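You operate a simulated robot arm through the tools that you are given. There is no shell and no other tool. Be economical: measure what you need, move in short steps, check, and stop when the job is done.

You are at the controls of a simulated robot arm. One attempt, no reset.

## Task
Glue the pads carton shut and lock the orange clamp on it.
Fine: glue the inner flap first; stand the purple dabber back. Set down upright: purple dabber. A coat counts when it lies all over at full strength: go over it till it gets no stronger.

It is judged by the outcome, as a careful person would: the job done as asked, and still so three seconds after it is handed in. It fails if anything else is knocked over, pushed out of place, dropped, spilled or broken.

## Robot
A 7-joint arm with a two-finger parallel gripper, fixed in place. Base frame: the origin is at the foot of the arm, x ahead of it, y to its left, z up; the work surface is at about z = 840. Units: mm, rad, N and s.
With the tool pointing down near the work surface it reaches from about 300 to 700 mm from the base axis. Its first joint turns from -1.152 to 1.152 rad. Payload 1.57 kg.
Tool frame: the origin (TCP) lies between the finger pads and is the grasp point; the fingertips stand 30 mm ahead of it; z points along the fingers, y is the line along which they close. The gripper opens to 110 mm. The fingers are 24 mm wide and 12 mm thick; the gripper's body (48 by 112 mm) begins 78 mm behind the TCP.
Orientation is that of the tool frame in the base frame, as [roll, pitch, yaw] about the fixed x, y, z axes, in that order (R = Rz(yaw) Ry(pitch) Rx(roll)). With the fingers straight down and closing along the base's y, the tool's x points along the base's -x, its y along +y and its z along -z.

## Interface
- The arm moves only by the tool nudge_tool. Its argument "increments" is a list of rows, each an object of numbers (a shift or turn left out is 0, a gripper value left out holds the last): "rx", "ry", "rz": the turn, a rotation vector about the tool's x, y, z in degrees; "tx", "ty", "tz": the shift along the tool's x, y, z in mm; "grip": the opening in per cent of the stroke, from 0 (shut) to 100 (fully open). In form: [{"rx": .., "ry": .., "rz": .., "tx": .., "ty": .., "tz": .., "grip": ..}, ...]. A call has 1 to 10 rows; each row shifts and turns the commanded pose from where the row before left it, along the tool's axes as they then stand. A row lasts 0.2 s, in which the tool goes at most 50 mm and 0.15 rad; a call with a longer step from one row to the next is refused whole, and so is a gripper value outside its range. Where a pose cannot be reached the arm comes as near as it can. A force on the tool above 90 N (or 10 N above the force at the start of the call, whichever is more), or a blocked arm, ends the call early, and 0.2 s more pass. Each finger travels about 108 mm/s and halts on what it meets, pressing with about 43 N; the grip force reading is that of the motor and also rises with nothing between the fingers. The clock runs only during rows and for 0.2 s after the last one: add rows that do not move to give the fingers time. It gives the time, the measured TCP pose, the force on the tool (base axes), the opening and the grip force at its end, in the units of the frame above (readings bear some noise), with the torque about the TCP (base axes, N m) and any sound that the robot's microphone picked up.
- Cameras (640 x 400 px; columns grow to the right, rows downward): "scene" is fixed at [169, -391.1, 1416.2]; the picture's right is [0.76, -0.65, 0.00], its down [-0.30, -0.36, -0.88] and it looks along [0.57, 0.67, -0.47] (base axes); focal length 354 px, centre (320, 200). "wrist" rides on the gripper at [70, 16, -141] in the tool frame; the picture's right is [-0.23, 0.97, 0.00], its down [-0.86, -0.20, -0.48] and it looks along [-0.47, -0.11, 0.88] (tool axes); focal length 222 px, centre (320, 200). There is no depth. A picture from a camera that has moved, and an enlarged one, comes with that camera's place and axes in the base frame and with its lens.
- grab_frame(camera): a new picture of that camera. It takes no simulated time.
- zoom(camera, box): a new picture of the part [left, top, right, bottom] of that camera's present view, enlarged. It takes no simulated time.
- hand_in(): hands the job in; it is judged then, once.

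Work in short steps. Places have to be worked out from the pictures, the camera data and where the tool is seen: move nearer, look again, correct. Check each grasp and each placing, and mend what went wrong. You have 120 turns and 76 pictures in all, those below and enlarged ones among them. Open the gripper and draw the arm clear of the work before you hand the job in, unless the task says otherwise; then end with one line.

The tools are called after "Emit:" as name(argument=value, ...) on one line, values as JSON. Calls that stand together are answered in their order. nudge_tool: Moves the arm, as the interface text tells. Its arguments: {"type":"object","properties":{"increments":{"type":"array"}},"required":["increments"]} The other tools are called the same way: grab_frame (camera) takes a picture; zoom (camera, box) takes an enlarged picture of a part of a camera's view; hand_in () hands the job in.

At the start:

```text
t: 0.0
eef_pos: [365.4, -31.9, 1226.3]
ee_rot: [-3.139, 0.0, 3.141]
contact_force: [0.2, -0.2, 0.1]
moment: [0.01, 0.03, -0.01]
finger_gap: 110.2
grip_force: 0.1
```

scene: 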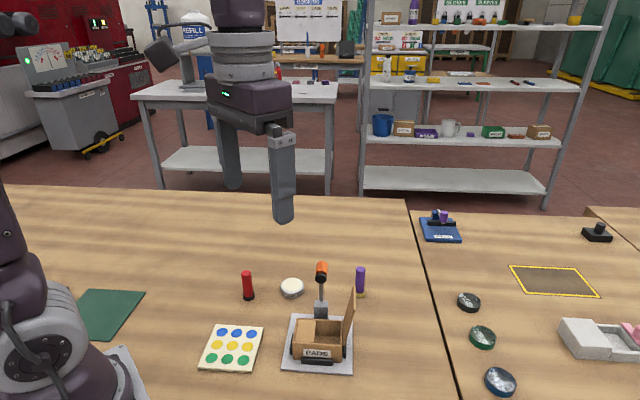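
wrist: 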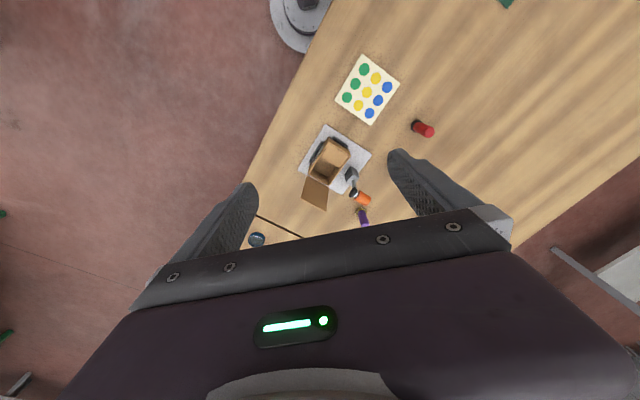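

I'll look closely at the carton, clamp and dabber first.

Emit:
zoom(camera="scene", box=[180, 240, 420, 390])

Emit:
zoom(camera="wrist", box=[260, 40, 460, 240])

```text
2.67 times, centred on (300, 315) of scene
camera zoom: at [169.0, -391.1, 1416.2], right [0.76, -0.65, 0.0], down [-0.3, -0.36, -0.88], along [0.57, 0.67, -0.47], focal length 944 px, centre (373, -107)
```

zoom: 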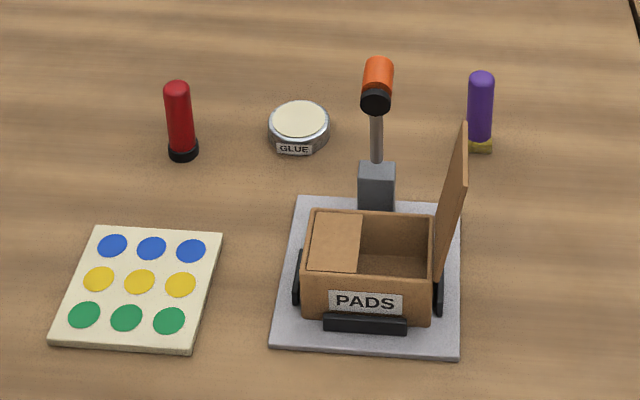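

```text
2.00 times, centred on (360, 140) of wrist
camera zoom: at [295.3, -15.3, 1367.1], right [0.23, 0.97, 0.0], down [0.86, -0.2, 0.48], along [0.47, -0.11, -0.88], focal length 444 px, centre (240, 320)
```

zoom: 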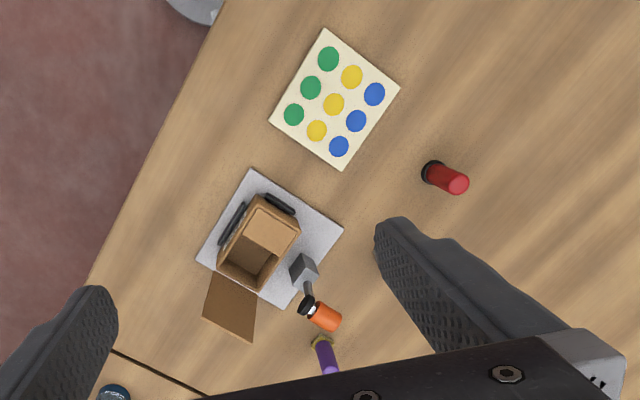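

The carton sits at about (483,-25) on a plate turned about 45°. The toggle clamp is on its far side, the dabber is near (637,16), and the glue pot near (528,128). I'm lowering the tool for a closer wrist view.

Emit:
nudge_tool(increments=[{"tx": -32, "ty": 2, "tz": 22}, {"tx": -32, "ty": 2, "tz": 22}, {"tx": -32, "ty": 2, "tz": 22}, {"tx": -32, "ty": 2, "tz": 22}, {"tx": -32, "ty": 2, "tz": 22}, {"tx": -32, "ty": 2, "tz": 22}])

Emit:
grab_frame(camera="wrist")

Emit:
zoom(camera="scene", box=[270, 250, 390, 380])

```text
t: 1.4
eef_pos: [560.7, -22.4, 1097.4]
ee_rot: [3.141, 0.0, -3.141]
contact_force: [-0.1, 0.6, -0.4]
moment: [0.02, -0.03, 0.0]
finger_gap: 109.9
grip_force: 0.0
```

```text
71 pictures are left
camera wrist: at [489.2, -5.3, 1238.1], right [0.23, 0.97, 0.0], down [0.85, -0.2, 0.48], along [0.47, -0.11, -0.88], focal length 222 px, centre (320, 200)
```

wrist: 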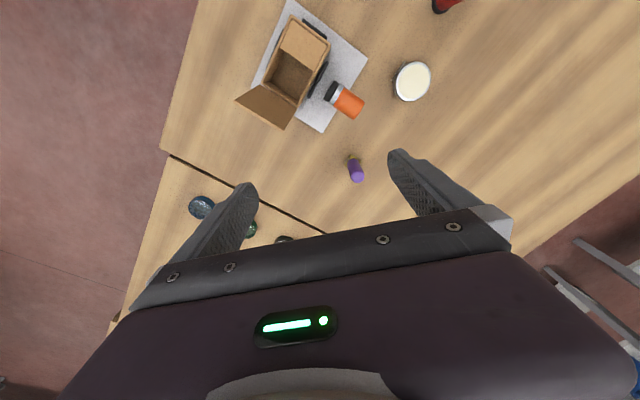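

```text
3.08 times, centred on (330, 315) of scene
camera zoom: at [169.0, -391.1, 1416.2], right [0.76, -0.65, 0.0], down [-0.3, -0.36, -0.88], along [0.57, 0.67, -0.47], focal length 1089 px, centre (289, -154)
```

zoom: 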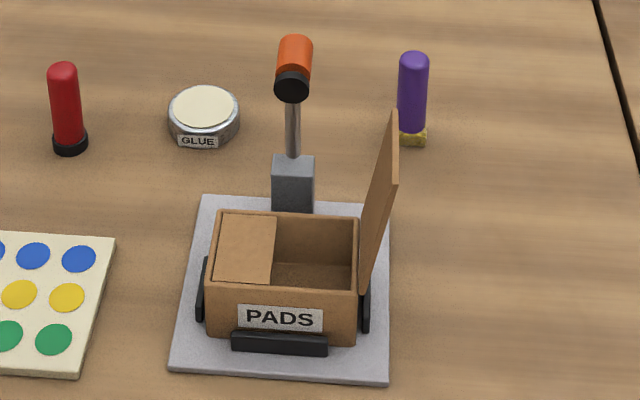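

The views agree: dabber at about (635,18) with its top near z 915, pot at (526,129), and box rim near z 888. I'll go above the dabber and look at it and the clamp from there.

Emit:
nudge_tool(increments=[{"tx": -25, "ty": 13.5, "tz": 20}, {"tx": -25, "ty": 13.5, "tz": 20}, {"tx": -24, "ty": 13.5, "tz": 20}, {"tz": 20}])

Emit:
grab_frame(camera="wrist")

Emit:
zoom(camera="wrist", box=[200, 0, 440, 200])

Emit:
zoom(camera="scene", box=[230, 220, 410, 330])

```text
t: 2.4
eef_pos: [632.8, 18.8, 1014.7]
ee_rot: [-3.141, -0.001, -3.141]
contact_force: [0.2, -0.2, 0.5]
moment: [-0.01, 0.0, 0.0]
finger_gap: 110.4
grip_force: 0.0
```

```text
69 pictures are left
camera wrist: at [561.6, 35.4, 1157.0], right [0.23, 0.97, 0.0], down [0.86, -0.2, 0.48], along [0.47, -0.11, -0.88], focal length 222 px, centre (320, 200)
```

wrist: 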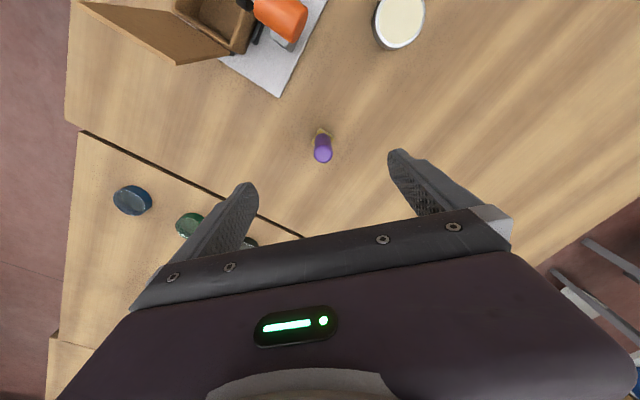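

```text
2.00 times, centred on (320, 100) of wrist
camera zoom: at [561.6, 35.4, 1157.0], right [0.23, 0.97, 0.0], down [0.86, -0.2, 0.48], along [0.47, -0.11, -0.88], focal length 444 px, centre (320, 400)
```

zoom: 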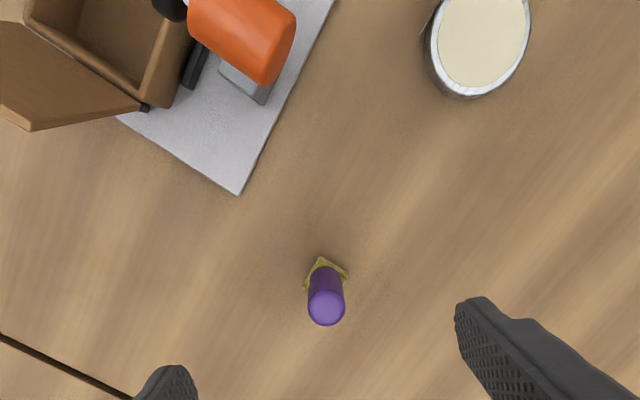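

```text
3.56 times, centred on (320, 275) of scene
camera zoom: at [169.0, -391.1, 1416.2], right [0.76, -0.65, 0.0], down [-0.3, -0.36, -0.88], along [0.57, 0.67, -0.47], focal length 1258 px, centre (320, -67)
```

zoom: 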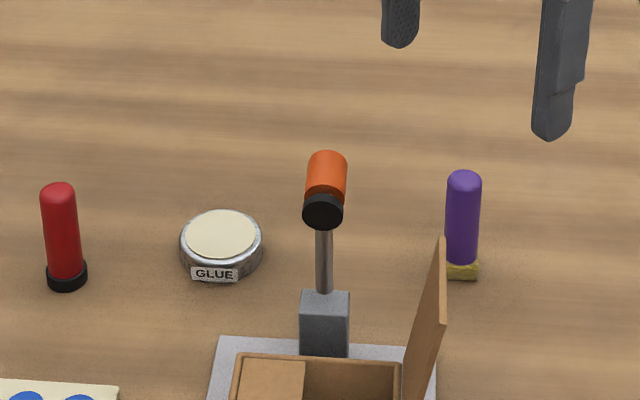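

The dabber stands at about (635,21) with a square sponge aligned to the carton's axes. I'm descending to grip its upper shaft.

Emit:
nudge_tool(increments=[{"tx": -2.2, "ty": 2, "tz": 30, "grip": 60}, {"tz": 40}, {"tz": 40}, {"tz": 12}, {}])

Emit:
zoom(camera="scene", box=[310, 210, 430, 310])

Emit:
zoom(camera="wrist", box=[240, 100, 400, 230])

```text
t: 3.6
eef_pos: [631.9, 21.2, 891.3]
ee_rot: [-3.141, 0.0, -3.141]
contact_force: [-0.5, -0.1, 0.0]
moment: [-0.04, 0.03, -0.02]
finger_gap: 66.0
grip_force: 0.0
```

```text
4.00 times, centred on (370, 260) of scene
camera zoom: at [169.0, -391.1, 1416.2], right [0.76, -0.65, 0.0], down [-0.3, -0.36, -0.88], along [0.57, 0.67, -0.47], focal length 1415 px, centre (120, -40)
```

zoom: 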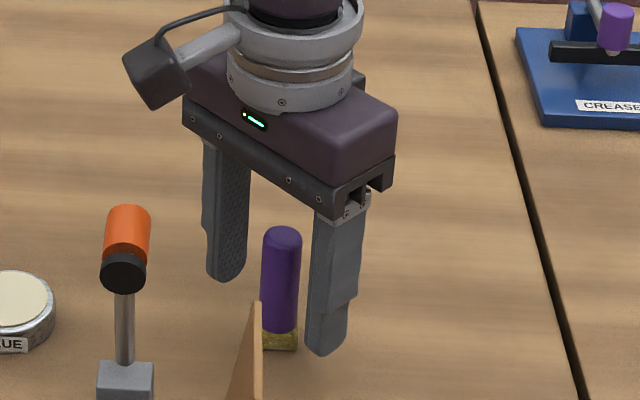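

```text
3.08 times, centred on (320, 165) of wrist
camera zoom: at [561.6, 38.3, 1033.1], right [0.23, 0.97, 0.0], down [0.86, -0.2, 0.48], along [0.47, -0.11, -0.88], focal length 684 px, centre (320, 308)
```

zoom: 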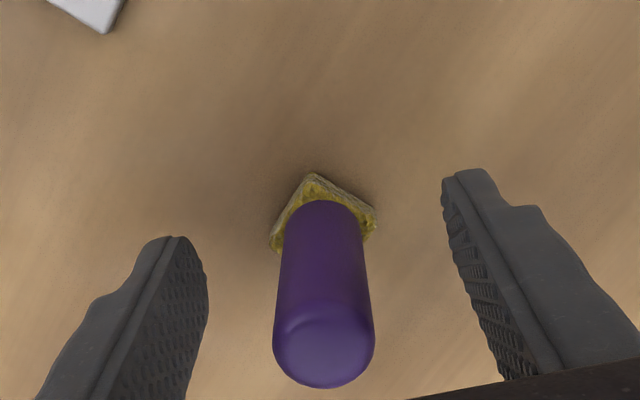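

The dabber is centred between the fingers to within about 2 mm. I'm correcting that and closing.

Emit:
nudge_tool(increments=[{"tx": -2.3, "ty": 0.8}, {"grip": 0}, {}, {}])

```text
t: 4.6
eef_pos: [634.8, 20.7, 891.4]
ee_rot: [-3.141, 0.0, -3.141]
contact_force: [-0.1, 0.4, -0.6]
moment: [0.02, 0.01, 0.01]
finger_gap: 20.7
grip_force: 34.0
```

Gripped (gap 20.7, force up). I'm lifting it and moving over the glue pot.

Emit:
nudge_tool(increments=[{"tz": -35}, {"tz": -35}, {"tx": 27, "ty": 27}, {"tx": 27, "ty": 27}, {"tx": 27, "ty": 27}, {"tx": 27, "ty": 27}, {}])

Emit:
zoom(camera="scene", box=[230, 210, 370, 320])

Emit:
zoom(camera="wrist", box=[240, 60, 440, 230])

```text
t: 6.2
eef_pos: [528.3, 131.0, 962.6]
ee_rot: [3.141, 0.001, -3.142]
contact_force: [0.3, -0.1, -0.5]
moment: [0.0, -0.02, 0.02]
finger_gap: 20.4
grip_force: 34.3
```

```text
3.64 times, centred on (300, 265) of scene
camera zoom: at [169.0, -391.1, 1416.2], right [0.76, -0.65, 0.0], down [-0.3, -0.36, -0.88], along [0.57, 0.67, -0.47], focal length 1286 px, centre (393, -36)
```

zoom: 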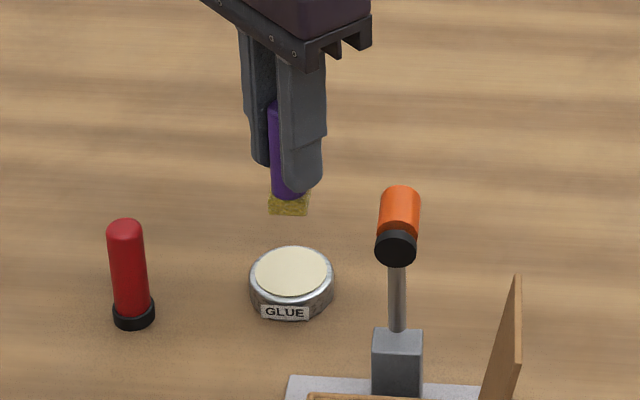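

```text
2.35 times, centred on (340, 145) of wrist
camera zoom: at [457.1, 148.7, 1104.7], right [0.23, 0.97, 0.0], down [0.86, -0.2, 0.48], along [0.47, -0.11, -0.88], focal length 523 px, centre (273, 329)
```

zoom: 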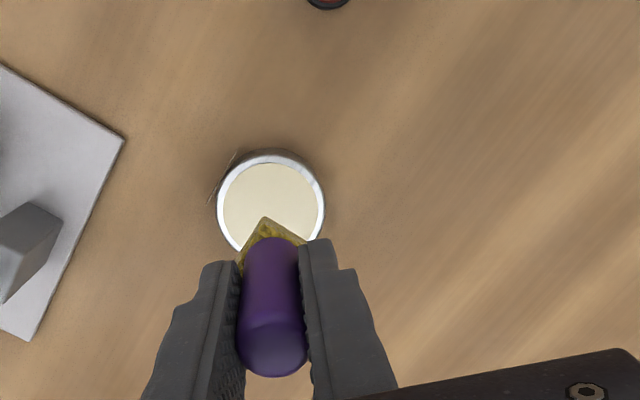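

The pot centre is at about (523,131). I'm shifting 5 mm and descending toward the glue surface.

Emit:
nudge_tool(increments=[{"tx": 5, "tz": 20}, {"tz": 20}, {"tz": 5}, {}])

Emit:
zoom(camera="scene", box=[250, 240, 350, 310])

```text
t: 7.2
eef_pos: [523.4, 131.3, 916.6]
ee_rot: [3.141, -0.001, -3.141]
contact_force: [0.9, 0.6, -0.5]
moment: [-0.02, -0.01, 0.0]
finger_gap: 20.4
grip_force: 33.9
```

```text
5.71 times, centred on (300, 275) of scene
camera zoom: at [169.0, -391.1, 1416.2], right [0.76, -0.65, 0.0], down [-0.3, -0.36, -0.88], along [0.57, 0.67, -0.47], focal length 2022 px, centre (434, -229)
```

zoom: 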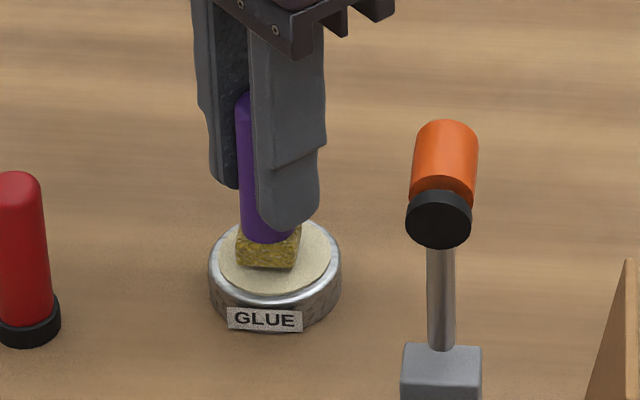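

The sponge is just above the glue. I'm stepping down gently and watching the force.

Emit:
nudge_tool(increments=[{"tz": 2}, {"tz": 2}, {"tz": 1}, {}])

```text
t: 8.2
eef_pos: [523.7, 132.5, 911.3]
ee_rot: [-3.142, 0.002, 3.141]
contact_force: [0.1, 3.1, 9.9]
moment: [0.33, -0.02, 0.05]
finger_gap: 20.3
grip_force: 33.8
```

Contact at about 10 N. I'll dwell a moment, lift, and check the sponge.

Emit:
nudge_tool(increments=[{}, {}, {}, {"tz": -20}, {"tz": -25}, {"tz": -25}])

Emit:
zoom(camera="scene", box=[240, 210, 360, 300])

Emit:
zoom(camera="wrist", box=[160, 0, 400, 200])

```text
t: 9.6
eef_pos: [520.7, 131.3, 982.4]
ee_rot: [-3.141, -0.001, 3.141]
contact_force: [0.2, 0.5, -0.3]
moment: [-0.01, -0.02, -0.05]
finger_gap: 20.5
grip_force: 33.6
```

```text
4.44 times, centred on (300, 255) of scene
camera zoom: at [169.0, -391.1, 1416.2], right [0.76, -0.65, 0.0], down [-0.3, -0.36, -0.88], along [0.57, 0.67, -0.47], focal length 1572 px, centre (409, -44)
```

zoom: 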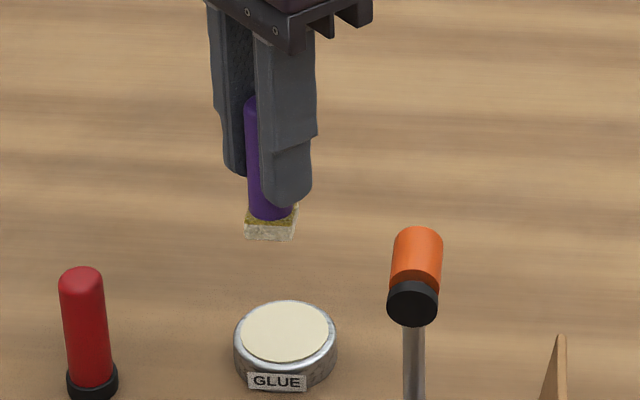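

```text
2.00 times, centred on (280, 100) of wrist
camera zoom: at [451.1, 148.7, 1124.7], right [0.23, 0.97, 0.0], down [0.86, -0.2, 0.48], along [0.47, -0.11, -0.88], focal length 444 px, centre (400, 400)
```

zoom: 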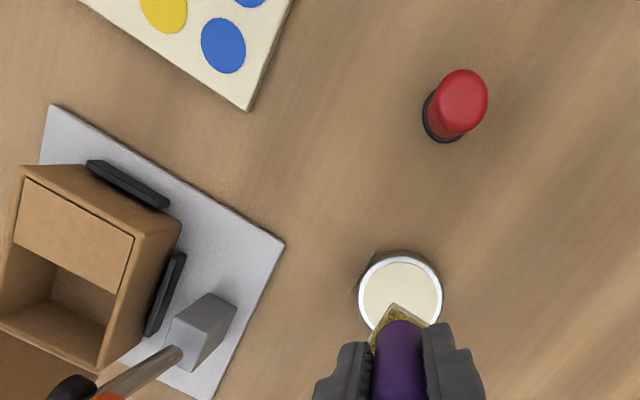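

The sponge now carries glue. The inner flap is about 33×51 mm, centred near (450,-19,888), so I'm moving above it.

Emit:
nudge_tool(increments=[{"tx": 17.5, "ty": -37.3}, {"tx": 17.5, "ty": -37.3}, {"tx": 17.5, "ty": -37.3}, {"tx": 17.5, "ty": -37.3}, {"tz": 25}, {}])

Emit:
zoom(camera="scene", box=[270, 250, 380, 370])

Emit:
zoom(camera="wrist", box=[220, 60, 440, 230])

```text
t: 11.0
eef_pos: [454.5, -21.5, 954.6]
ee_rot: [-3.141, 0.0, -3.14]
contact_force: [-0.4, -0.4, 0.1]
moment: [0.01, 0.01, -0.02]
finger_gap: 20.4
grip_force: 34.0
```

```text
3.33 times, centred on (325, 310) of scene
camera zoom: at [169.0, -391.1, 1416.2], right [0.76, -0.65, 0.0], down [-0.3, -0.36, -0.88], along [0.57, 0.67, -0.47], focal length 1179 px, centre (303, -167)
```

zoom: 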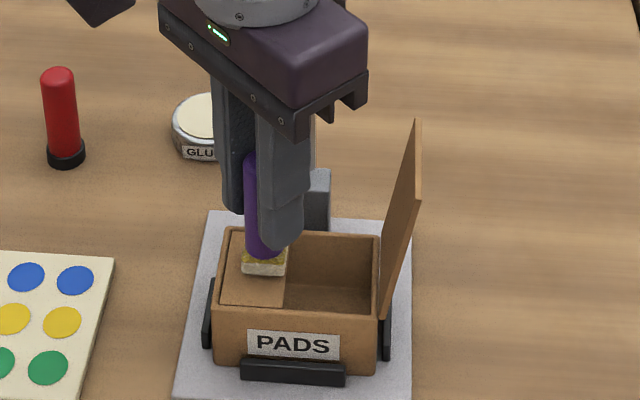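

```text
2.35 times, centred on (330, 145) of wrist
camera zoom: at [383.3, -3.4, 1096.4], right [0.23, 0.97, 0.0], down [0.86, -0.2, 0.48], along [0.47, -0.11, -0.88], focal length 523 px, centre (296, 329)
```

zoom: 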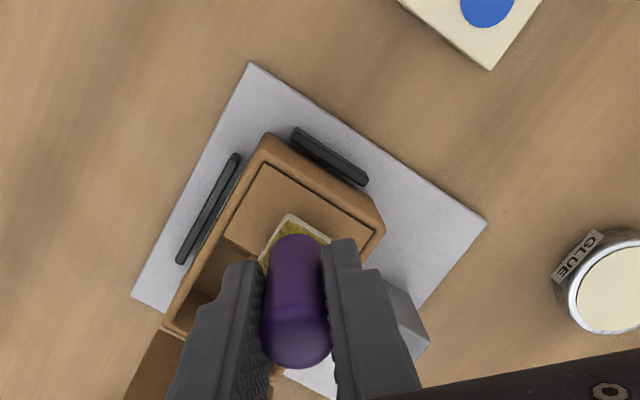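

The sponge is over the flap centre (about 452,-18). I'm moving to the first stroke's start (hinge side, near end) and touching down gently.

Emit:
nudge_tool(increments=[{"tx": 16.6, "ty": -4.9}, {"tz": 12}, {"tz": 1.5}, {"tz": 1.5}, {}])

Emit:
zoom(camera="scene", box=[280, 290, 360, 370])

```text
t: 12.2
eef_pos: [437.8, -24.5, 940.4]
ee_rot: [3.141, -0.001, 3.141]
contact_force: [5.7, -1.7, 16.8]
moment: [0.15, -0.22, -0.01]
finger_gap: 20.5
grip_force: 34.0
```

```text
5.00 times, centred on (320, 330) of scene
camera zoom: at [168.9, -391.2, 1416.2], right [0.76, -0.65, 0.0], down [-0.3, -0.36, -0.88], along [0.57, 0.67, -0.47], focal length 1769 px, centre (320, -450)
```

zoom: 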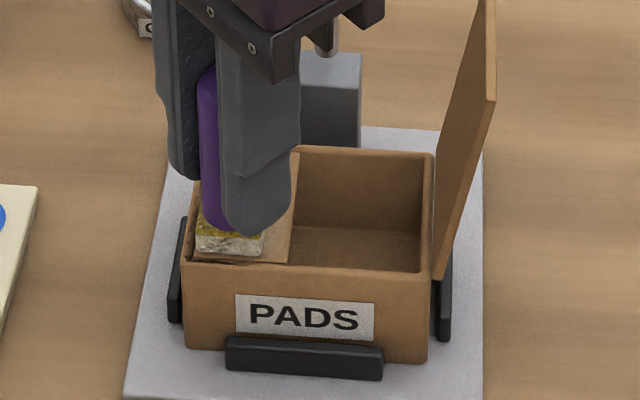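

Contact is about 17 N, a bit heavy. I'm easing off 0.7 mm and stroking along the flap.

Emit:
nudge_tool(increments=[{"tz": -0.7}, {"tx": -5.3, "ty": 5.3}, {"tx": -5.3, "ty": 5.3}, {"tx": -5.3, "ty": 5.3}, {"tx": -5.3, "ty": 5.3}, {}])

Emit:
zoom(camera="scene", box=[280, 290, 360, 370])

```text
t: 13.6
eef_pos: [457.6, -3.8, 942.4]
ee_rot: [3.141, 0.001, 3.141]
contact_force: [-1.0, -0.7, 0.2]
moment: [-0.01, -0.01, 0.0]
finger_gap: 20.4
grip_force: 34.4
```

```text
5.00 times, centred on (320, 330) of scene
camera zoom: at [169.0, -391.1, 1416.2], right [0.76, -0.65, 0.0], down [-0.3, -0.36, -0.88], along [0.57, 0.67, -0.47], focal length 1769 px, centre (320, -450)
```

zoom: 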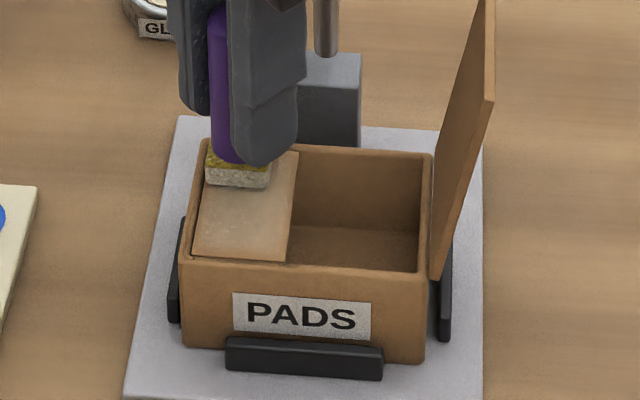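

A first thin coat shows. Contact was lost, so I'm pressing slightly and doing the second lane back.

Emit:
nudge_tool(increments=[{"tx": -3, "ty": 3, "tz": 0.8}, {"tx": -4.9, "ty": -4.8}, {"tx": -4.9, "ty": -4.8}, {"tx": 6, "ty": -6}, {"tx": 6, "ty": -6}, {"tx": 6, "ty": -6}, {"tx": 4, "ty": -4}, {}])

Emit:
zoom(camera="scene", box=[280, 290, 360, 370])

```text
t: 15.4
eef_pos: [449.4, -30.1, 941.4]
ee_rot: [3.141, -0.002, 3.141]
contact_force: [-0.3, -0.3, -1.6]
moment: [-0.03, 0.0, 0.01]
finger_gap: 20.2
grip_force: 34.2
```

```text
5.00 times, centred on (320, 330) of scene
camera zoom: at [169.0, -391.1, 1416.2], right [0.76, -0.65, 0.0], down [-0.3, -0.36, -0.88], along [0.57, 0.67, -0.47], focal length 1769 px, centre (320, -450)
```

zoom: 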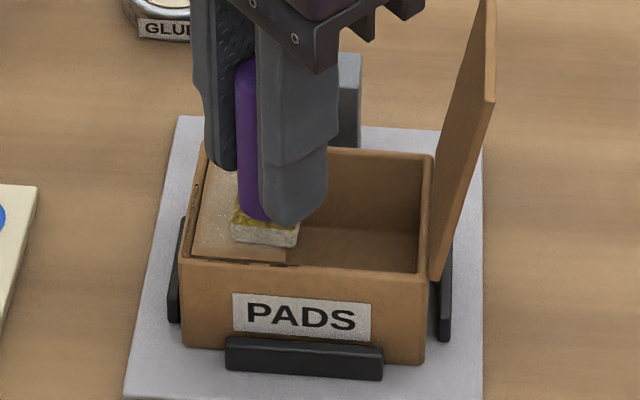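

Coat is building but the force is near zero. I'm lowering 0.8 mm and sweeping both lanes again.

Emit:
nudge_tool(increments=[{"tx": 2, "ty": -2, "tz": 0.8}, {"tx": -7, "ty": 7}, {"tx": -7, "ty": 7}, {"tx": -7, "ty": 7}, {"tx": 4.8, "ty": 4.7}, {"tx": 4.8, "ty": 4.7}, {"tx": 7, "ty": -7}, {"tx": 7, "ty": -7}, {"tx": 7, "ty": -7}, {}])

Emit:
zoom(camera="scene", box=[280, 290, 360, 370])

```text
t: 17.6
eef_pos: [438.2, -21.2, 941.2]
ee_rot: [-3.141, -0.001, 3.141]
contact_force: [0.4, 0.5, -0.6]
moment: [0.02, 0.05, 0.03]
finger_gap: 20.0
grip_force: 33.8
```

```text
5.00 times, centred on (320, 330) of scene
camera zoom: at [169.0, -391.1, 1416.2], right [0.76, -0.65, 0.0], down [-0.3, -0.36, -0.88], along [0.57, 0.67, -0.47], focal length 1769 px, centre (320, -450)
```

zoom: 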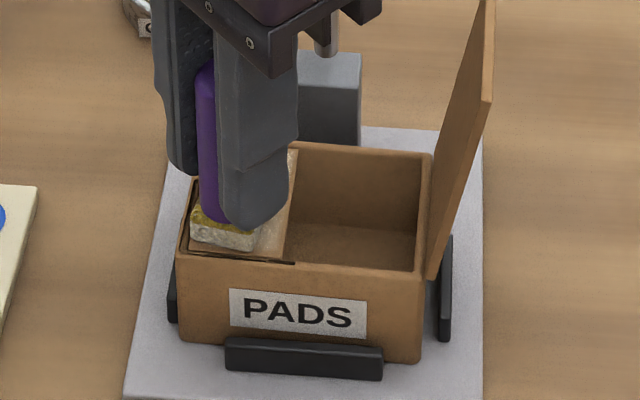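

The carton seems to have been nudged a few mm toward its hinge side, so I'm lifting off to inspect.

Emit:
nudge_tool(increments=[{"tx": -5, "ty": -5}, {"tz": -5}, {"tz": -30}, {"tz": -40}, {"tx": -20, "ty": 40}, {"tx": -20, "ty": 40}, {}])

Emit:
zoom(camera="scene", box=[270, 270, 370, 370])

Emit:
zoom(camera="wrist", box=[100, 0, 400, 200])

```text
t: 19.2
eef_pos: [483.0, 50.5, 1017.4]
ee_rot: [3.14, 0.001, -3.141]
contact_force: [0.7, 0.2, -0.7]
moment: [-0.01, 0.03, -0.05]
finger_gap: 19.6
grip_force: 33.8
```

```text
4.00 times, centred on (320, 320) of scene
camera zoom: at [169.0, -391.1, 1416.2], right [0.76, -0.65, 0.0], down [-0.3, -0.36, -0.88], along [0.57, 0.67, -0.47], focal length 1415 px, centre (320, -280)
```

zoom: 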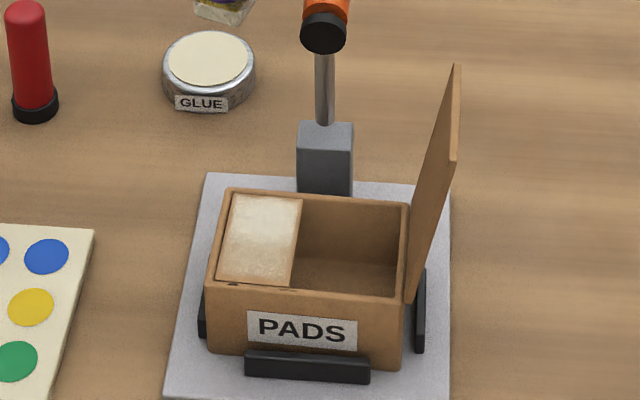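

```text
2.00 times, centred on (250, 100) of wrist
camera zoom: at [412.3, 67.8, 1159.0], right [0.23, 0.97, 0.0], down [0.86, -0.2, 0.48], along [0.47, -0.11, -0.88], focal length 444 px, centre (460, 400)
```

zoom: 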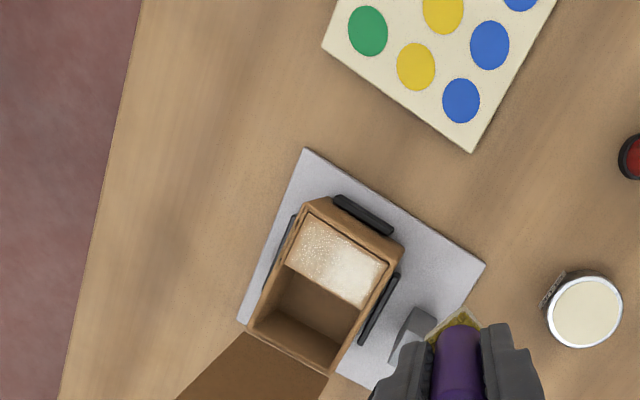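

The coat is uneven: strong at the far end, thinner at the near end. The carton only settled against its stop. I'll re-dip the sponge, then dab with vertical presses to avoid pushing the box.

Emit:
nudge_tool(increments=[{"tx": -20, "ty": 39.5}, {"tx": -20, "ty": 39.5}, {"tz": 45}, {"tz": 45}, {"tz": 12}, {"tz": 2.5}, {"tz": 1.5}, {}, {}])

```text
t: 21.2
eef_pos: [523.5, 130.5, 910.3]
ee_rot: [3.141, -0.002, -3.139]
contact_force: [0.4, 0.8, 0.4]
moment: [-0.02, 0.02, -0.01]
finger_gap: 19.8
grip_force: 33.0
```

No force yet, so the dabber slid up slightly in the grip. I'm pressing down a little further.

Emit:
nudge_tool(increments=[{"tz": 1}, {"tz": 1}, {}])

```text
t: 22.0
eef_pos: [521.7, 130.6, 908.1]
ee_rot: [-3.141, 0.0, 3.14]
contact_force: [0.2, -0.4, -0.9]
moment: [-0.01, -0.01, 0.02]
finger_gap: 19.5
grip_force: 33.3
```

Emit:
zoom(camera="scene", box=[250, 240, 350, 310])

Emit:
zoom(camera="wrist", box=[240, 100, 400, 230])

```text
5.71 times, centred on (300, 275) of scene
camera zoom: at [169.0, -391.1, 1416.2], right [0.76, -0.65, 0.0], down [-0.3, -0.36, -0.88], along [0.57, 0.67, -0.47], focal length 2022 px, centre (434, -229)
```

zoom: 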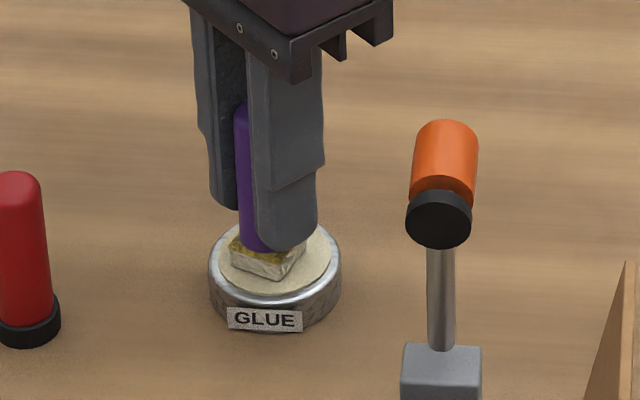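

```text
3.08 times, centred on (320, 165) of wrist
camera zoom: at [451.9, 148.0, 1049.0], right [0.23, 0.97, 0.0], down [0.86, -0.2, 0.48], along [0.47, -0.11, -0.88], focal length 684 px, centre (320, 308)
```

zoom: 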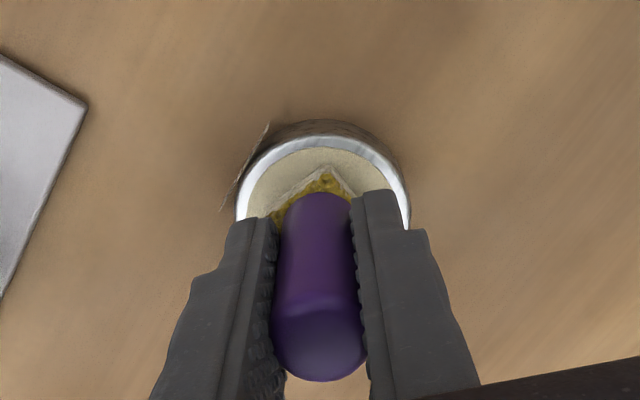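

The dabber slid up about 2 mm and twisted slightly in the grip, which is harmless. I'm pressing until I feel contact.

Emit:
nudge_tool(increments=[{"tz": 1}, {"tz": 1}, {}])

```text
t: 22.8
eef_pos: [523.3, 129.3, 906.9]
ee_rot: [3.141, 0.001, -3.14]
contact_force: [-3.6, 3.3, 19.2]
moment: [0.13, 0.23, 0.05]
finger_gap: 19.6
grip_force: 33.4
```

Contact found, so the reach is now about 4 mm shorter. I'm lifting and going back over the flap for vertical dabs, starting at the near hinge-side corner.

Emit:
nudge_tool(increments=[{}, {"tz": -30}, {"tz": -40}, {"tx": 22, "ty": -38.5}, {"tx": 22, "ty": -38.5}, {"tx": 22, "ty": -38.5}, {"tx": 21, "ty": -38.5}, {"tz": 32}, {}])

Emit:
zoom(camera="wrist", box=[240, 80, 440, 230])

Emit:
zoom(camera="scene", box=[270, 270, 370, 370])

```text
t: 24.8
eef_pos: [433.1, -23.9, 941.7]
ee_rot: [3.141, -0.001, -3.14]
contact_force: [-0.6, -1.3, 2.6]
moment: [-0.08, 0.08, 0.03]
finger_gap: 19.5
grip_force: 33.3
```

```text
2.67 times, centred on (340, 155) of wrist
camera zoom: at [361.7, -7.2, 1084.0], right [0.23, 0.97, 0.0], down [0.85, -0.2, 0.48], along [0.47, -0.11, -0.88], focal length 592 px, centre (267, 320)
```

zoom: 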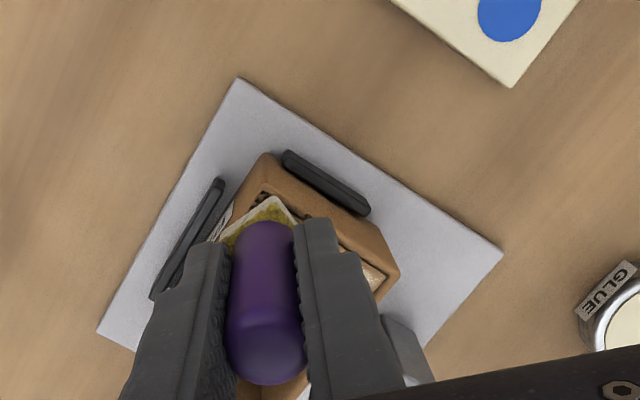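

```text
4.00 times, centred on (320, 320) of scene
camera zoom: at [168.9, -391.1, 1416.2], right [0.76, -0.65, 0.0], down [-0.3, -0.36, -0.88], along [0.57, 0.67, -0.47], focal length 1415 px, centre (320, -280)
```

zoom: 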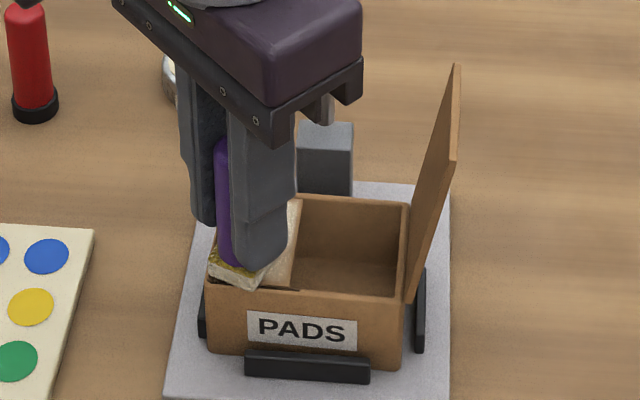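

The sponge is twisted about 20° relative to the flap. I'm raising a bit and turning the tool to realign it.

Emit:
nudge_tool(increments=[{"tz": -10}, {"rz": -7}, {"rz": -7}, {"rz": -6}, {}])

Emit:
zoom(camera="wrist", box=[240, 80, 400, 200])

Emit:
zoom(camera="scene", box=[280, 290, 360, 370])

```text
t: 26.0
eef_pos: [434.8, -23.3, 952.5]
ee_rot: [3.14, -0.001, -2.791]
contact_force: [-0.1, 1.0, -1.3]
moment: [0.02, -0.01, 0.0]
finger_gap: 19.3
grip_force: 33.4
```

```text
3.33 times, centred on (320, 140) of wrist
camera zoom: at [362.9, -31.4, 1094.6], right [-0.12, 0.99, 0.0], down [0.87, 0.11, 0.48], along [0.48, 0.06, -0.88], focal length 740 px, centre (320, 400)
```

zoom: 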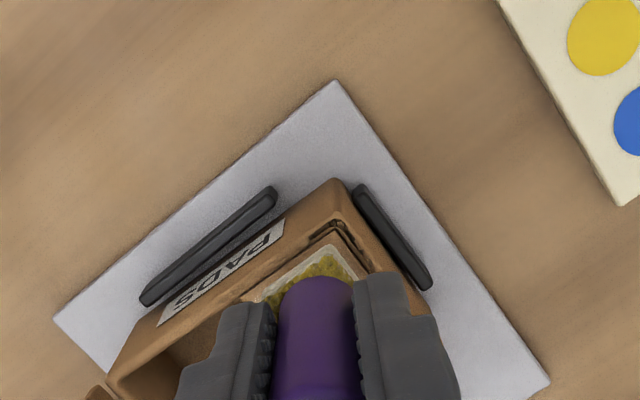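

```text
5.00 times, centred on (320, 330) of scene
camera zoom: at [169.0, -391.1, 1416.2], right [0.76, -0.65, 0.0], down [-0.3, -0.36, -0.88], along [0.57, 0.67, -0.47], focal length 1769 px, centre (320, -450)
```

zoom: 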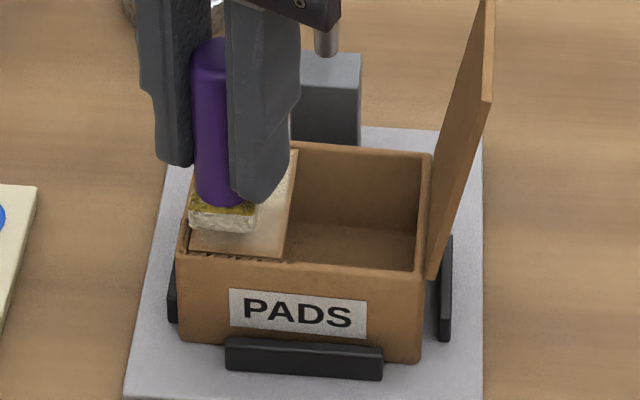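

Now it's aligned with the flap. I'm lowering to find contact.

Emit:
nudge_tool(increments=[{"tz": 10}, {"tz": 2}, {"tz": 1.5}, {"tz": 1}, {}])

```text
t: 27.2
eef_pos: [435.8, -23.6, 941.2]
ee_rot: [3.141, 0.001, -2.792]
contact_force: [-0.3, -0.2, 27.2]
moment: [-0.27, 0.12, 0.05]
finger_gap: 19.9
grip_force: 33.7
```

Emit:
zoom(camera="scene", box=[285, 305, 345, 360])

Emit:
zoom(camera="wrist", box=[270, 110, 370, 180])

```text
7.27 times, centred on (315, 332) of scene
camera zoom: at [168.6, -391.1, 1416.2], right [0.76, -0.65, 0.0], down [-0.3, -0.36, -0.88], along [0.57, 0.67, -0.47], focal length 2573 px, centre (356, -764)
```

zoom: 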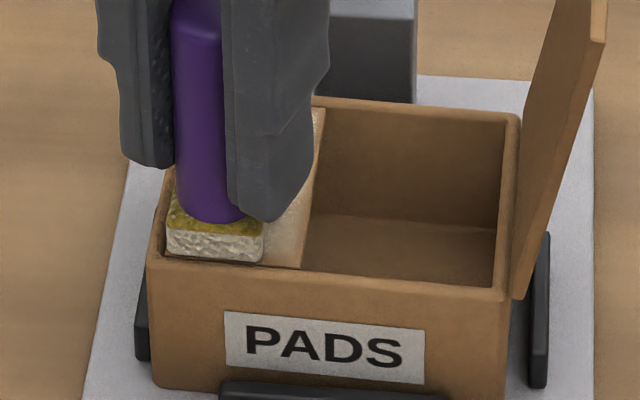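

```text
5.71 times, centred on (320, 145) of wrist
camera zoom: at [363.1, -30.8, 1081.8], right [-0.12, 0.99, 0.0], down [0.87, 0.11, 0.48], along [0.48, 0.06, -0.88], focal length 1269 px, centre (320, 514)
```

zoom: 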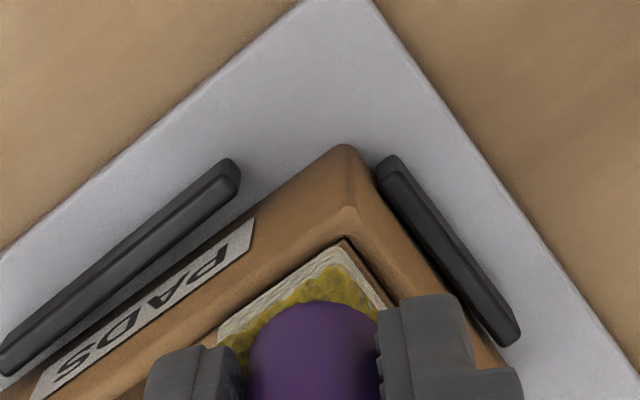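

The sponge sits neatly in the flap's corner inside the rim, if a bit firmly. I'll dab along the hinge-side lane: lift, shift 10 mm, press.

Emit:
nudge_tool(increments=[{"tz": -5}, {"tx": -9.05, "ty": 4.26}, {"tz": 4}, {"tz": -4}, {"tx": -9.05, "ty": 4.26}, {"tz": 4}, {"tz": -4}, {"tx": -9.05, "ty": 4.26}, {"tz": 4}, {}])

Emit:
zoom(camera="scene", box=[285, 300, 345, 355])

Emit:
zoom(camera="wrist", box=[250, 80, 390, 180])

```text
t: 29.4
eef_pos: [457.3, -1.1, 941.2]
ee_rot: [-3.141, 0.001, -2.792]
contact_force: [-0.5, 0.2, 10.5]
moment: [0.08, -0.12, -0.01]
finger_gap: 19.4
grip_force: 34.0
```

```text
7.27 times, centred on (315, 328) of scene
camera zoom: at [168.8, -391.1, 1416.2], right [0.76, -0.65, 0.0], down [-0.3, -0.36, -0.88], along [0.57, 0.67, -0.47], focal length 2573 px, centre (356, -727)
```

zoom: 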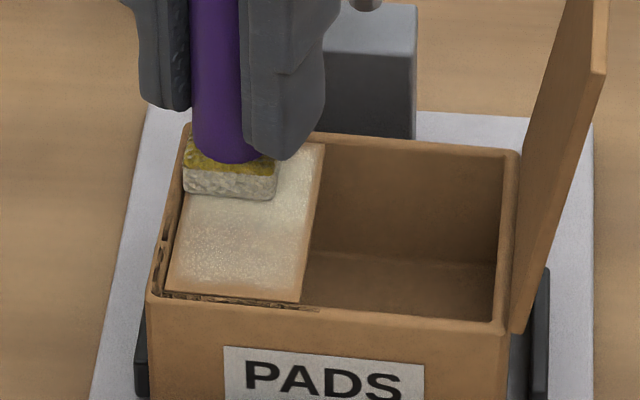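

```text
4.00 times, centred on (320, 130) of wrist
camera zoom: at [384.6, -9.6, 1082.5], right [-0.12, 0.99, 0.0], down [0.87, 0.11, 0.48], along [0.48, 0.06, -0.88], focal length 888 px, centre (320, 480)
```

zoom: 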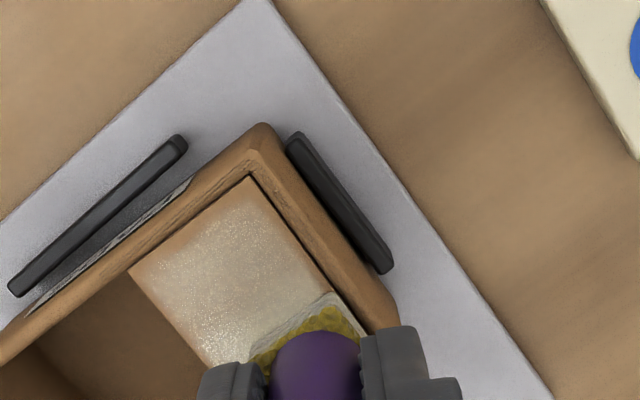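

The dabs work: the coat is denser now, weaker only at the near edge. I'm doing the inner-edge lane going back.

Emit:
nudge_tool(increments=[{"tz": -4}, {"tx": -5.1, "ty": -10.8}, {"tz": 4}, {"tz": -4}, {"tx": 9.05, "ty": -4.26}, {"tz": 4}, {"tz": -4}, {"tx": 9.05, "ty": -4.26}, {"tz": 4}, {}])

Emit:
nudge_tool(increments=[{"tz": -4}, {"tx": 10.5, "ty": -5}, {"tz": 4}, {}, {"tz": -4}, {"tx": 2.5, "ty": 5.4}, {"tz": 4}, {}, {"tz": -15}])

Emit:
zoom(camera="scene", box=[285, 300, 345, 355])

Emit:
zoom(camera="wrist", box=[250, 80, 390, 180])

```text
t: 31.6
eef_pos: [451.0, -25.1, 940.6]
ee_rot: [3.141, 0.002, -2.792]
contact_force: [-1.9, -0.7, 17.6]
moment: [-0.01, -0.04, -0.04]
finger_gap: 19.3
grip_force: 33.3
```

```text
t: 33.6
eef_pos: [440.2, -27.7, 956.5]
ee_rot: [3.141, 0.0, -2.793]
contact_force: [-0.2, 0.0, 0.5]
moment: [0.02, 0.02, 0.0]
finger_gap: 19.5
grip_force: 33.4
```

```text
7.27 times, centred on (315, 328) of scene
camera zoom: at [169.0, -391.1, 1416.2], right [0.76, -0.65, 0.0], down [-0.3, -0.36, -0.88], along [0.57, 0.67, -0.47], focal length 2573 px, centre (356, -727)
```

zoom: 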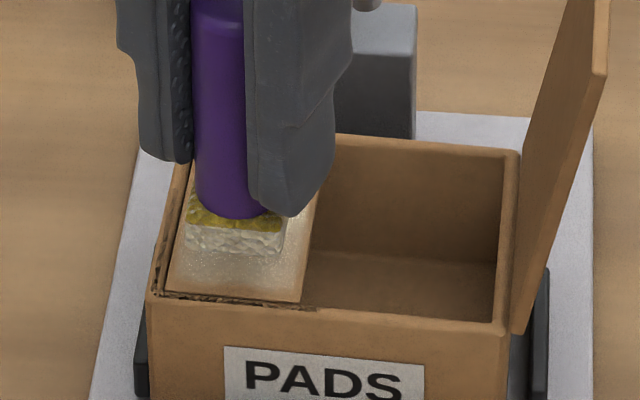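

```text
4.00 times, centred on (320, 130) of wrist
camera zoom: at [366.5, -35.9, 1098.2], right [-0.12, 0.99, 0.0], down [0.87, 0.11, 0.48], along [0.48, 0.06, -0.88], focal length 888 px, centre (320, 480)
```

zoom: 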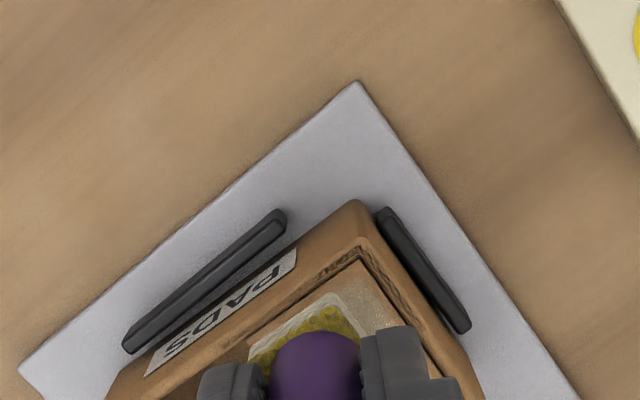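

I'm lifting away toward the pot to get an unobstructed view of the coat.

Emit:
nudge_tool(increments=[{"tz": -40}, {"tx": -33.5, "ty": 30}, {"tx": -33.5, "ty": 30}, {"tx": -33.5, "ty": 30}, {"tx": -33.4, "ty": 29.8}, {}])

Emit:
zoom(camera="scene", box=[285, 300, 355, 360])

Emit:
zoom(camera="wrist", box=[120, 20, 380, 200])

```text
t: 35.0
eef_pos: [526.3, 131.0, 993.8]
ee_rot: [-3.141, -0.001, -2.792]
contact_force: [0.2, 0.4, 0.0]
moment: [0.01, 0.02, -0.02]
finger_gap: 19.3
grip_force: 32.9
```

```text
6.67 times, centred on (320, 330) of scene
camera zoom: at [169.0, -391.1, 1416.2], right [0.76, -0.65, 0.0], down [-0.3, -0.36, -0.88], along [0.57, 0.67, -0.47], focal length 2359 px, centre (320, -667)
```

zoom: 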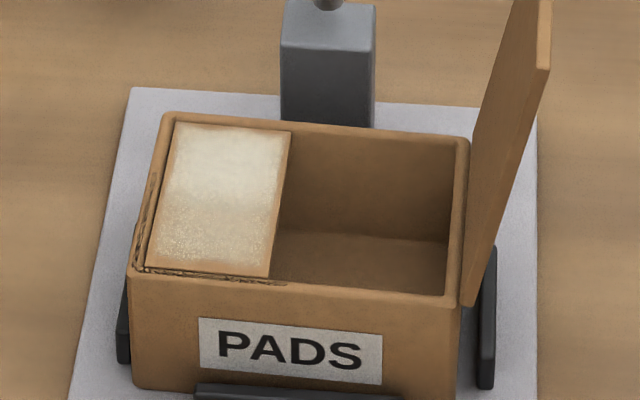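

```text
2.22 times, centred on (250, 110) of wrist
camera zoom: at [453.7, 123.9, 1134.4], right [-0.12, 0.99, 0.0], down [0.87, 0.1, 0.48], along [0.47, 0.06, -0.88], focal length 494 px, centre (476, 400)
```

zoom: 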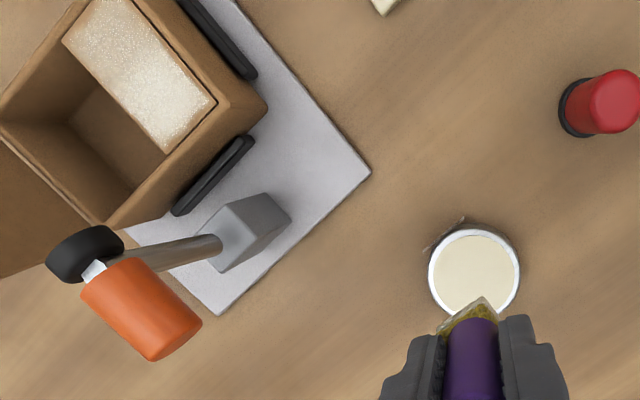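

The coat is fairly even, slightly weaker at the near and hinge edges. I'm re-dipping for another full round.

Emit:
nudge_tool(increments=[{"tx": 3.8, "ty": 1.2, "tz": 30}, {"tz": 40}, {"tz": 10}, {"tz": 2}, {"tz": 1.5}, {}])

```text
t: 36.4
eef_pos: [519.3, 129.5, 911.7]
ee_rot: [3.141, 0.001, -2.791]
contact_force: [0.3, -1.4, -0.6]
moment: [-0.01, -0.01, 0.0]
finger_gap: 19.2
grip_force: 33.8
```

Emit:
nudge_tool(increments=[{"tz": 1}, {"tz": 1}, {"tz": 1}, {}])

```text
t: 37.4
eef_pos: [519.8, 129.8, 909.8]
ee_rot: [-3.142, -0.001, -2.792]
contact_force: [-0.6, -0.3, -0.4]
moment: [0.0, -0.01, 0.01]
finger_gap: 19.4
grip_force: 33.5
```

Emit:
nudge_tool(increments=[{"tz": 1}, {"tz": 1}, {"tz": 0.7}, {}])

```text
t: 38.4
eef_pos: [520.7, 129.8, 906.2]
ee_rot: [3.14, -0.001, -2.794]
contact_force: [-0.2, 0.0, -0.5]
moment: [0.0, 0.01, -0.01]
finger_gap: 19.3
grip_force: 33.4
```

Emit:
nudge_tool(increments=[{"tz": 1}, {"tz": 1}, {}])

Emit:
zoom(camera="scene", box=[260, 250, 330, 310])

```text
t: 39.2
eef_pos: [519.7, 129.6, 905.2]
ee_rot: [3.141, 0.001, -2.793]
contact_force: [-4.7, -5.0, 21.1]
moment: [-0.08, 0.01, -0.03]
finger_gap: 19.3
grip_force: 33.1
```

```text
6.67 times, centred on (295, 280) of scene
camera zoom: at [168.5, -391.3, 1416.2], right [0.76, -0.65, 0.0], down [-0.3, -0.36, -0.88], along [0.57, 0.67, -0.47], focal length 2359 px, centre (487, -333)
```

zoom: 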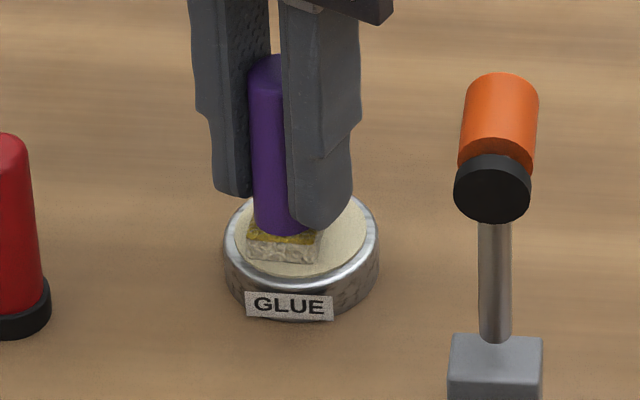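

Dipped (contact at ~905). I'm returning over the near hinge corner of the flap.

Emit:
nudge_tool(increments=[{"tz": -35}, {"tz": -40}, {"tx": 33.2, "ty": -28.3}, {"tx": 33.2, "ty": -28.3}, {"tx": 33.2, "ty": -28.3}, {"tx": 33, "ty": -28.3}, {"tz": 35}, {}])

Emit:
zoom(camera="wrist", box=[250, 90, 390, 190])

```text
t: 41.0
eef_pos: [435.7, -21.8, 946.5]
ee_rot: [3.14, 0.001, -2.791]
contact_force: [-0.6, -0.3, -0.5]
moment: [-0.03, 0.02, 0.04]
finger_gap: 19.7
grip_force: 33.5
```

```text
4.00 times, centred on (320, 140) of wrist
camera zoom: at [363.7, -29.4, 1088.2], right [-0.12, 0.99, 0.0], down [0.87, 0.11, 0.48], along [0.48, 0.06, -0.88], focal length 888 px, centre (320, 440)
```

zoom: 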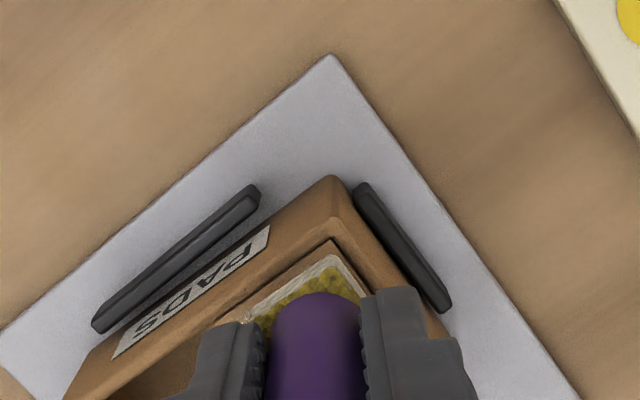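

Aligned with the corner. I'm pressing down in small steps.

Emit:
nudge_tool(increments=[{"tz": 5}, {"tz": 2}, {"tz": 1.5}, {}])

```text
t: 42.0
eef_pos: [435.2, -22.0, 935.5]
ee_rot: [3.141, 0.001, -2.795]
contact_force: [1.7, 0.4, 28.0]
moment: [0.04, -0.23, 0.0]
finger_gap: 19.7
grip_force: 32.8
```

Emit:
nudge_tool(increments=[{"tz": -5}, {"tx": -9.05, "ty": 4.26}, {"tz": 4.2}, {"tz": -4}, {"tx": -9.05, "ty": 4.26}, {"tz": 4}, {"tz": -4}, {"tx": -10, "ty": 4.7}, {"tz": 4}, {}])

Emit:
nudge_tool(increments=[{"tz": -4}, {"tx": -5.5, "ty": -11.7}, {"tz": 4}, {"tz": -4}, {"tx": 9.05, "ty": -4.26}, {"tz": 4}, {"tz": -4}, {"tx": 9.05, "ty": -4.26}, {"tz": 4}, {}])

Emit:
nudge_tool(increments=[{"tz": -4}, {"tx": 10.5, "ty": -5}, {"tz": 4}, {}, {"tz": -4}, {"tx": 2.5, "ty": 5.4}, {"tz": 4}, {}, {"tz": -10}])

Emit:
zoom(camera="wrist", box=[250, 90, 390, 190])

```text
t: 44.2
eef_pos: [456.3, -1.3, 936.2]
ee_rot: [-3.141, 0.0, -2.794]
contact_force: [-4.9, -0.4, 27.8]
moment: [0.13, 0.09, 0.04]
finger_gap: 19.4
grip_force: 33.2
```

```text
t: 46.4
eef_pos: [450.9, -24.2, 936.1]
ee_rot: [3.141, 0.001, -2.794]
contact_force: [-1.8, 0.1, 8.8]
moment: [-0.02, -0.03, 0.03]
finger_gap: 19.3
grip_force: 33.2
```

```text
t: 48.4
eef_pos: [437.8, -29.0, 946.7]
ee_rot: [-3.141, -0.001, -2.793]
contact_force: [0.5, -0.2, -0.8]
moment: [0.01, -0.02, 0.0]
finger_gap: 19.4
grip_force: 33.1
```

```text
4.00 times, centred on (320, 140) of wrist
camera zoom: at [365.8, -36.3, 1088.5], right [-0.12, 0.99, 0.0], down [0.87, 0.11, 0.48], along [0.48, 0.06, -0.88], focal length 888 px, centre (320, 440)
```

zoom: 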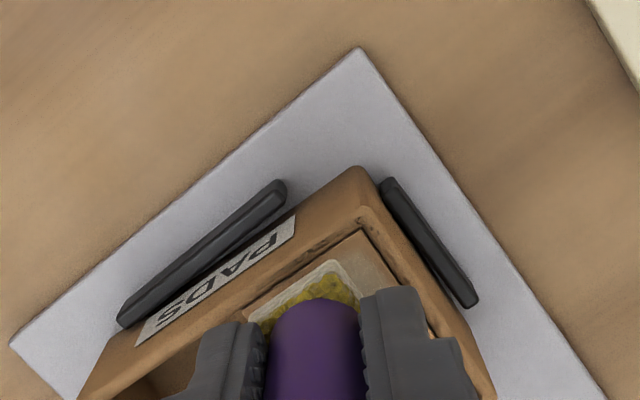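

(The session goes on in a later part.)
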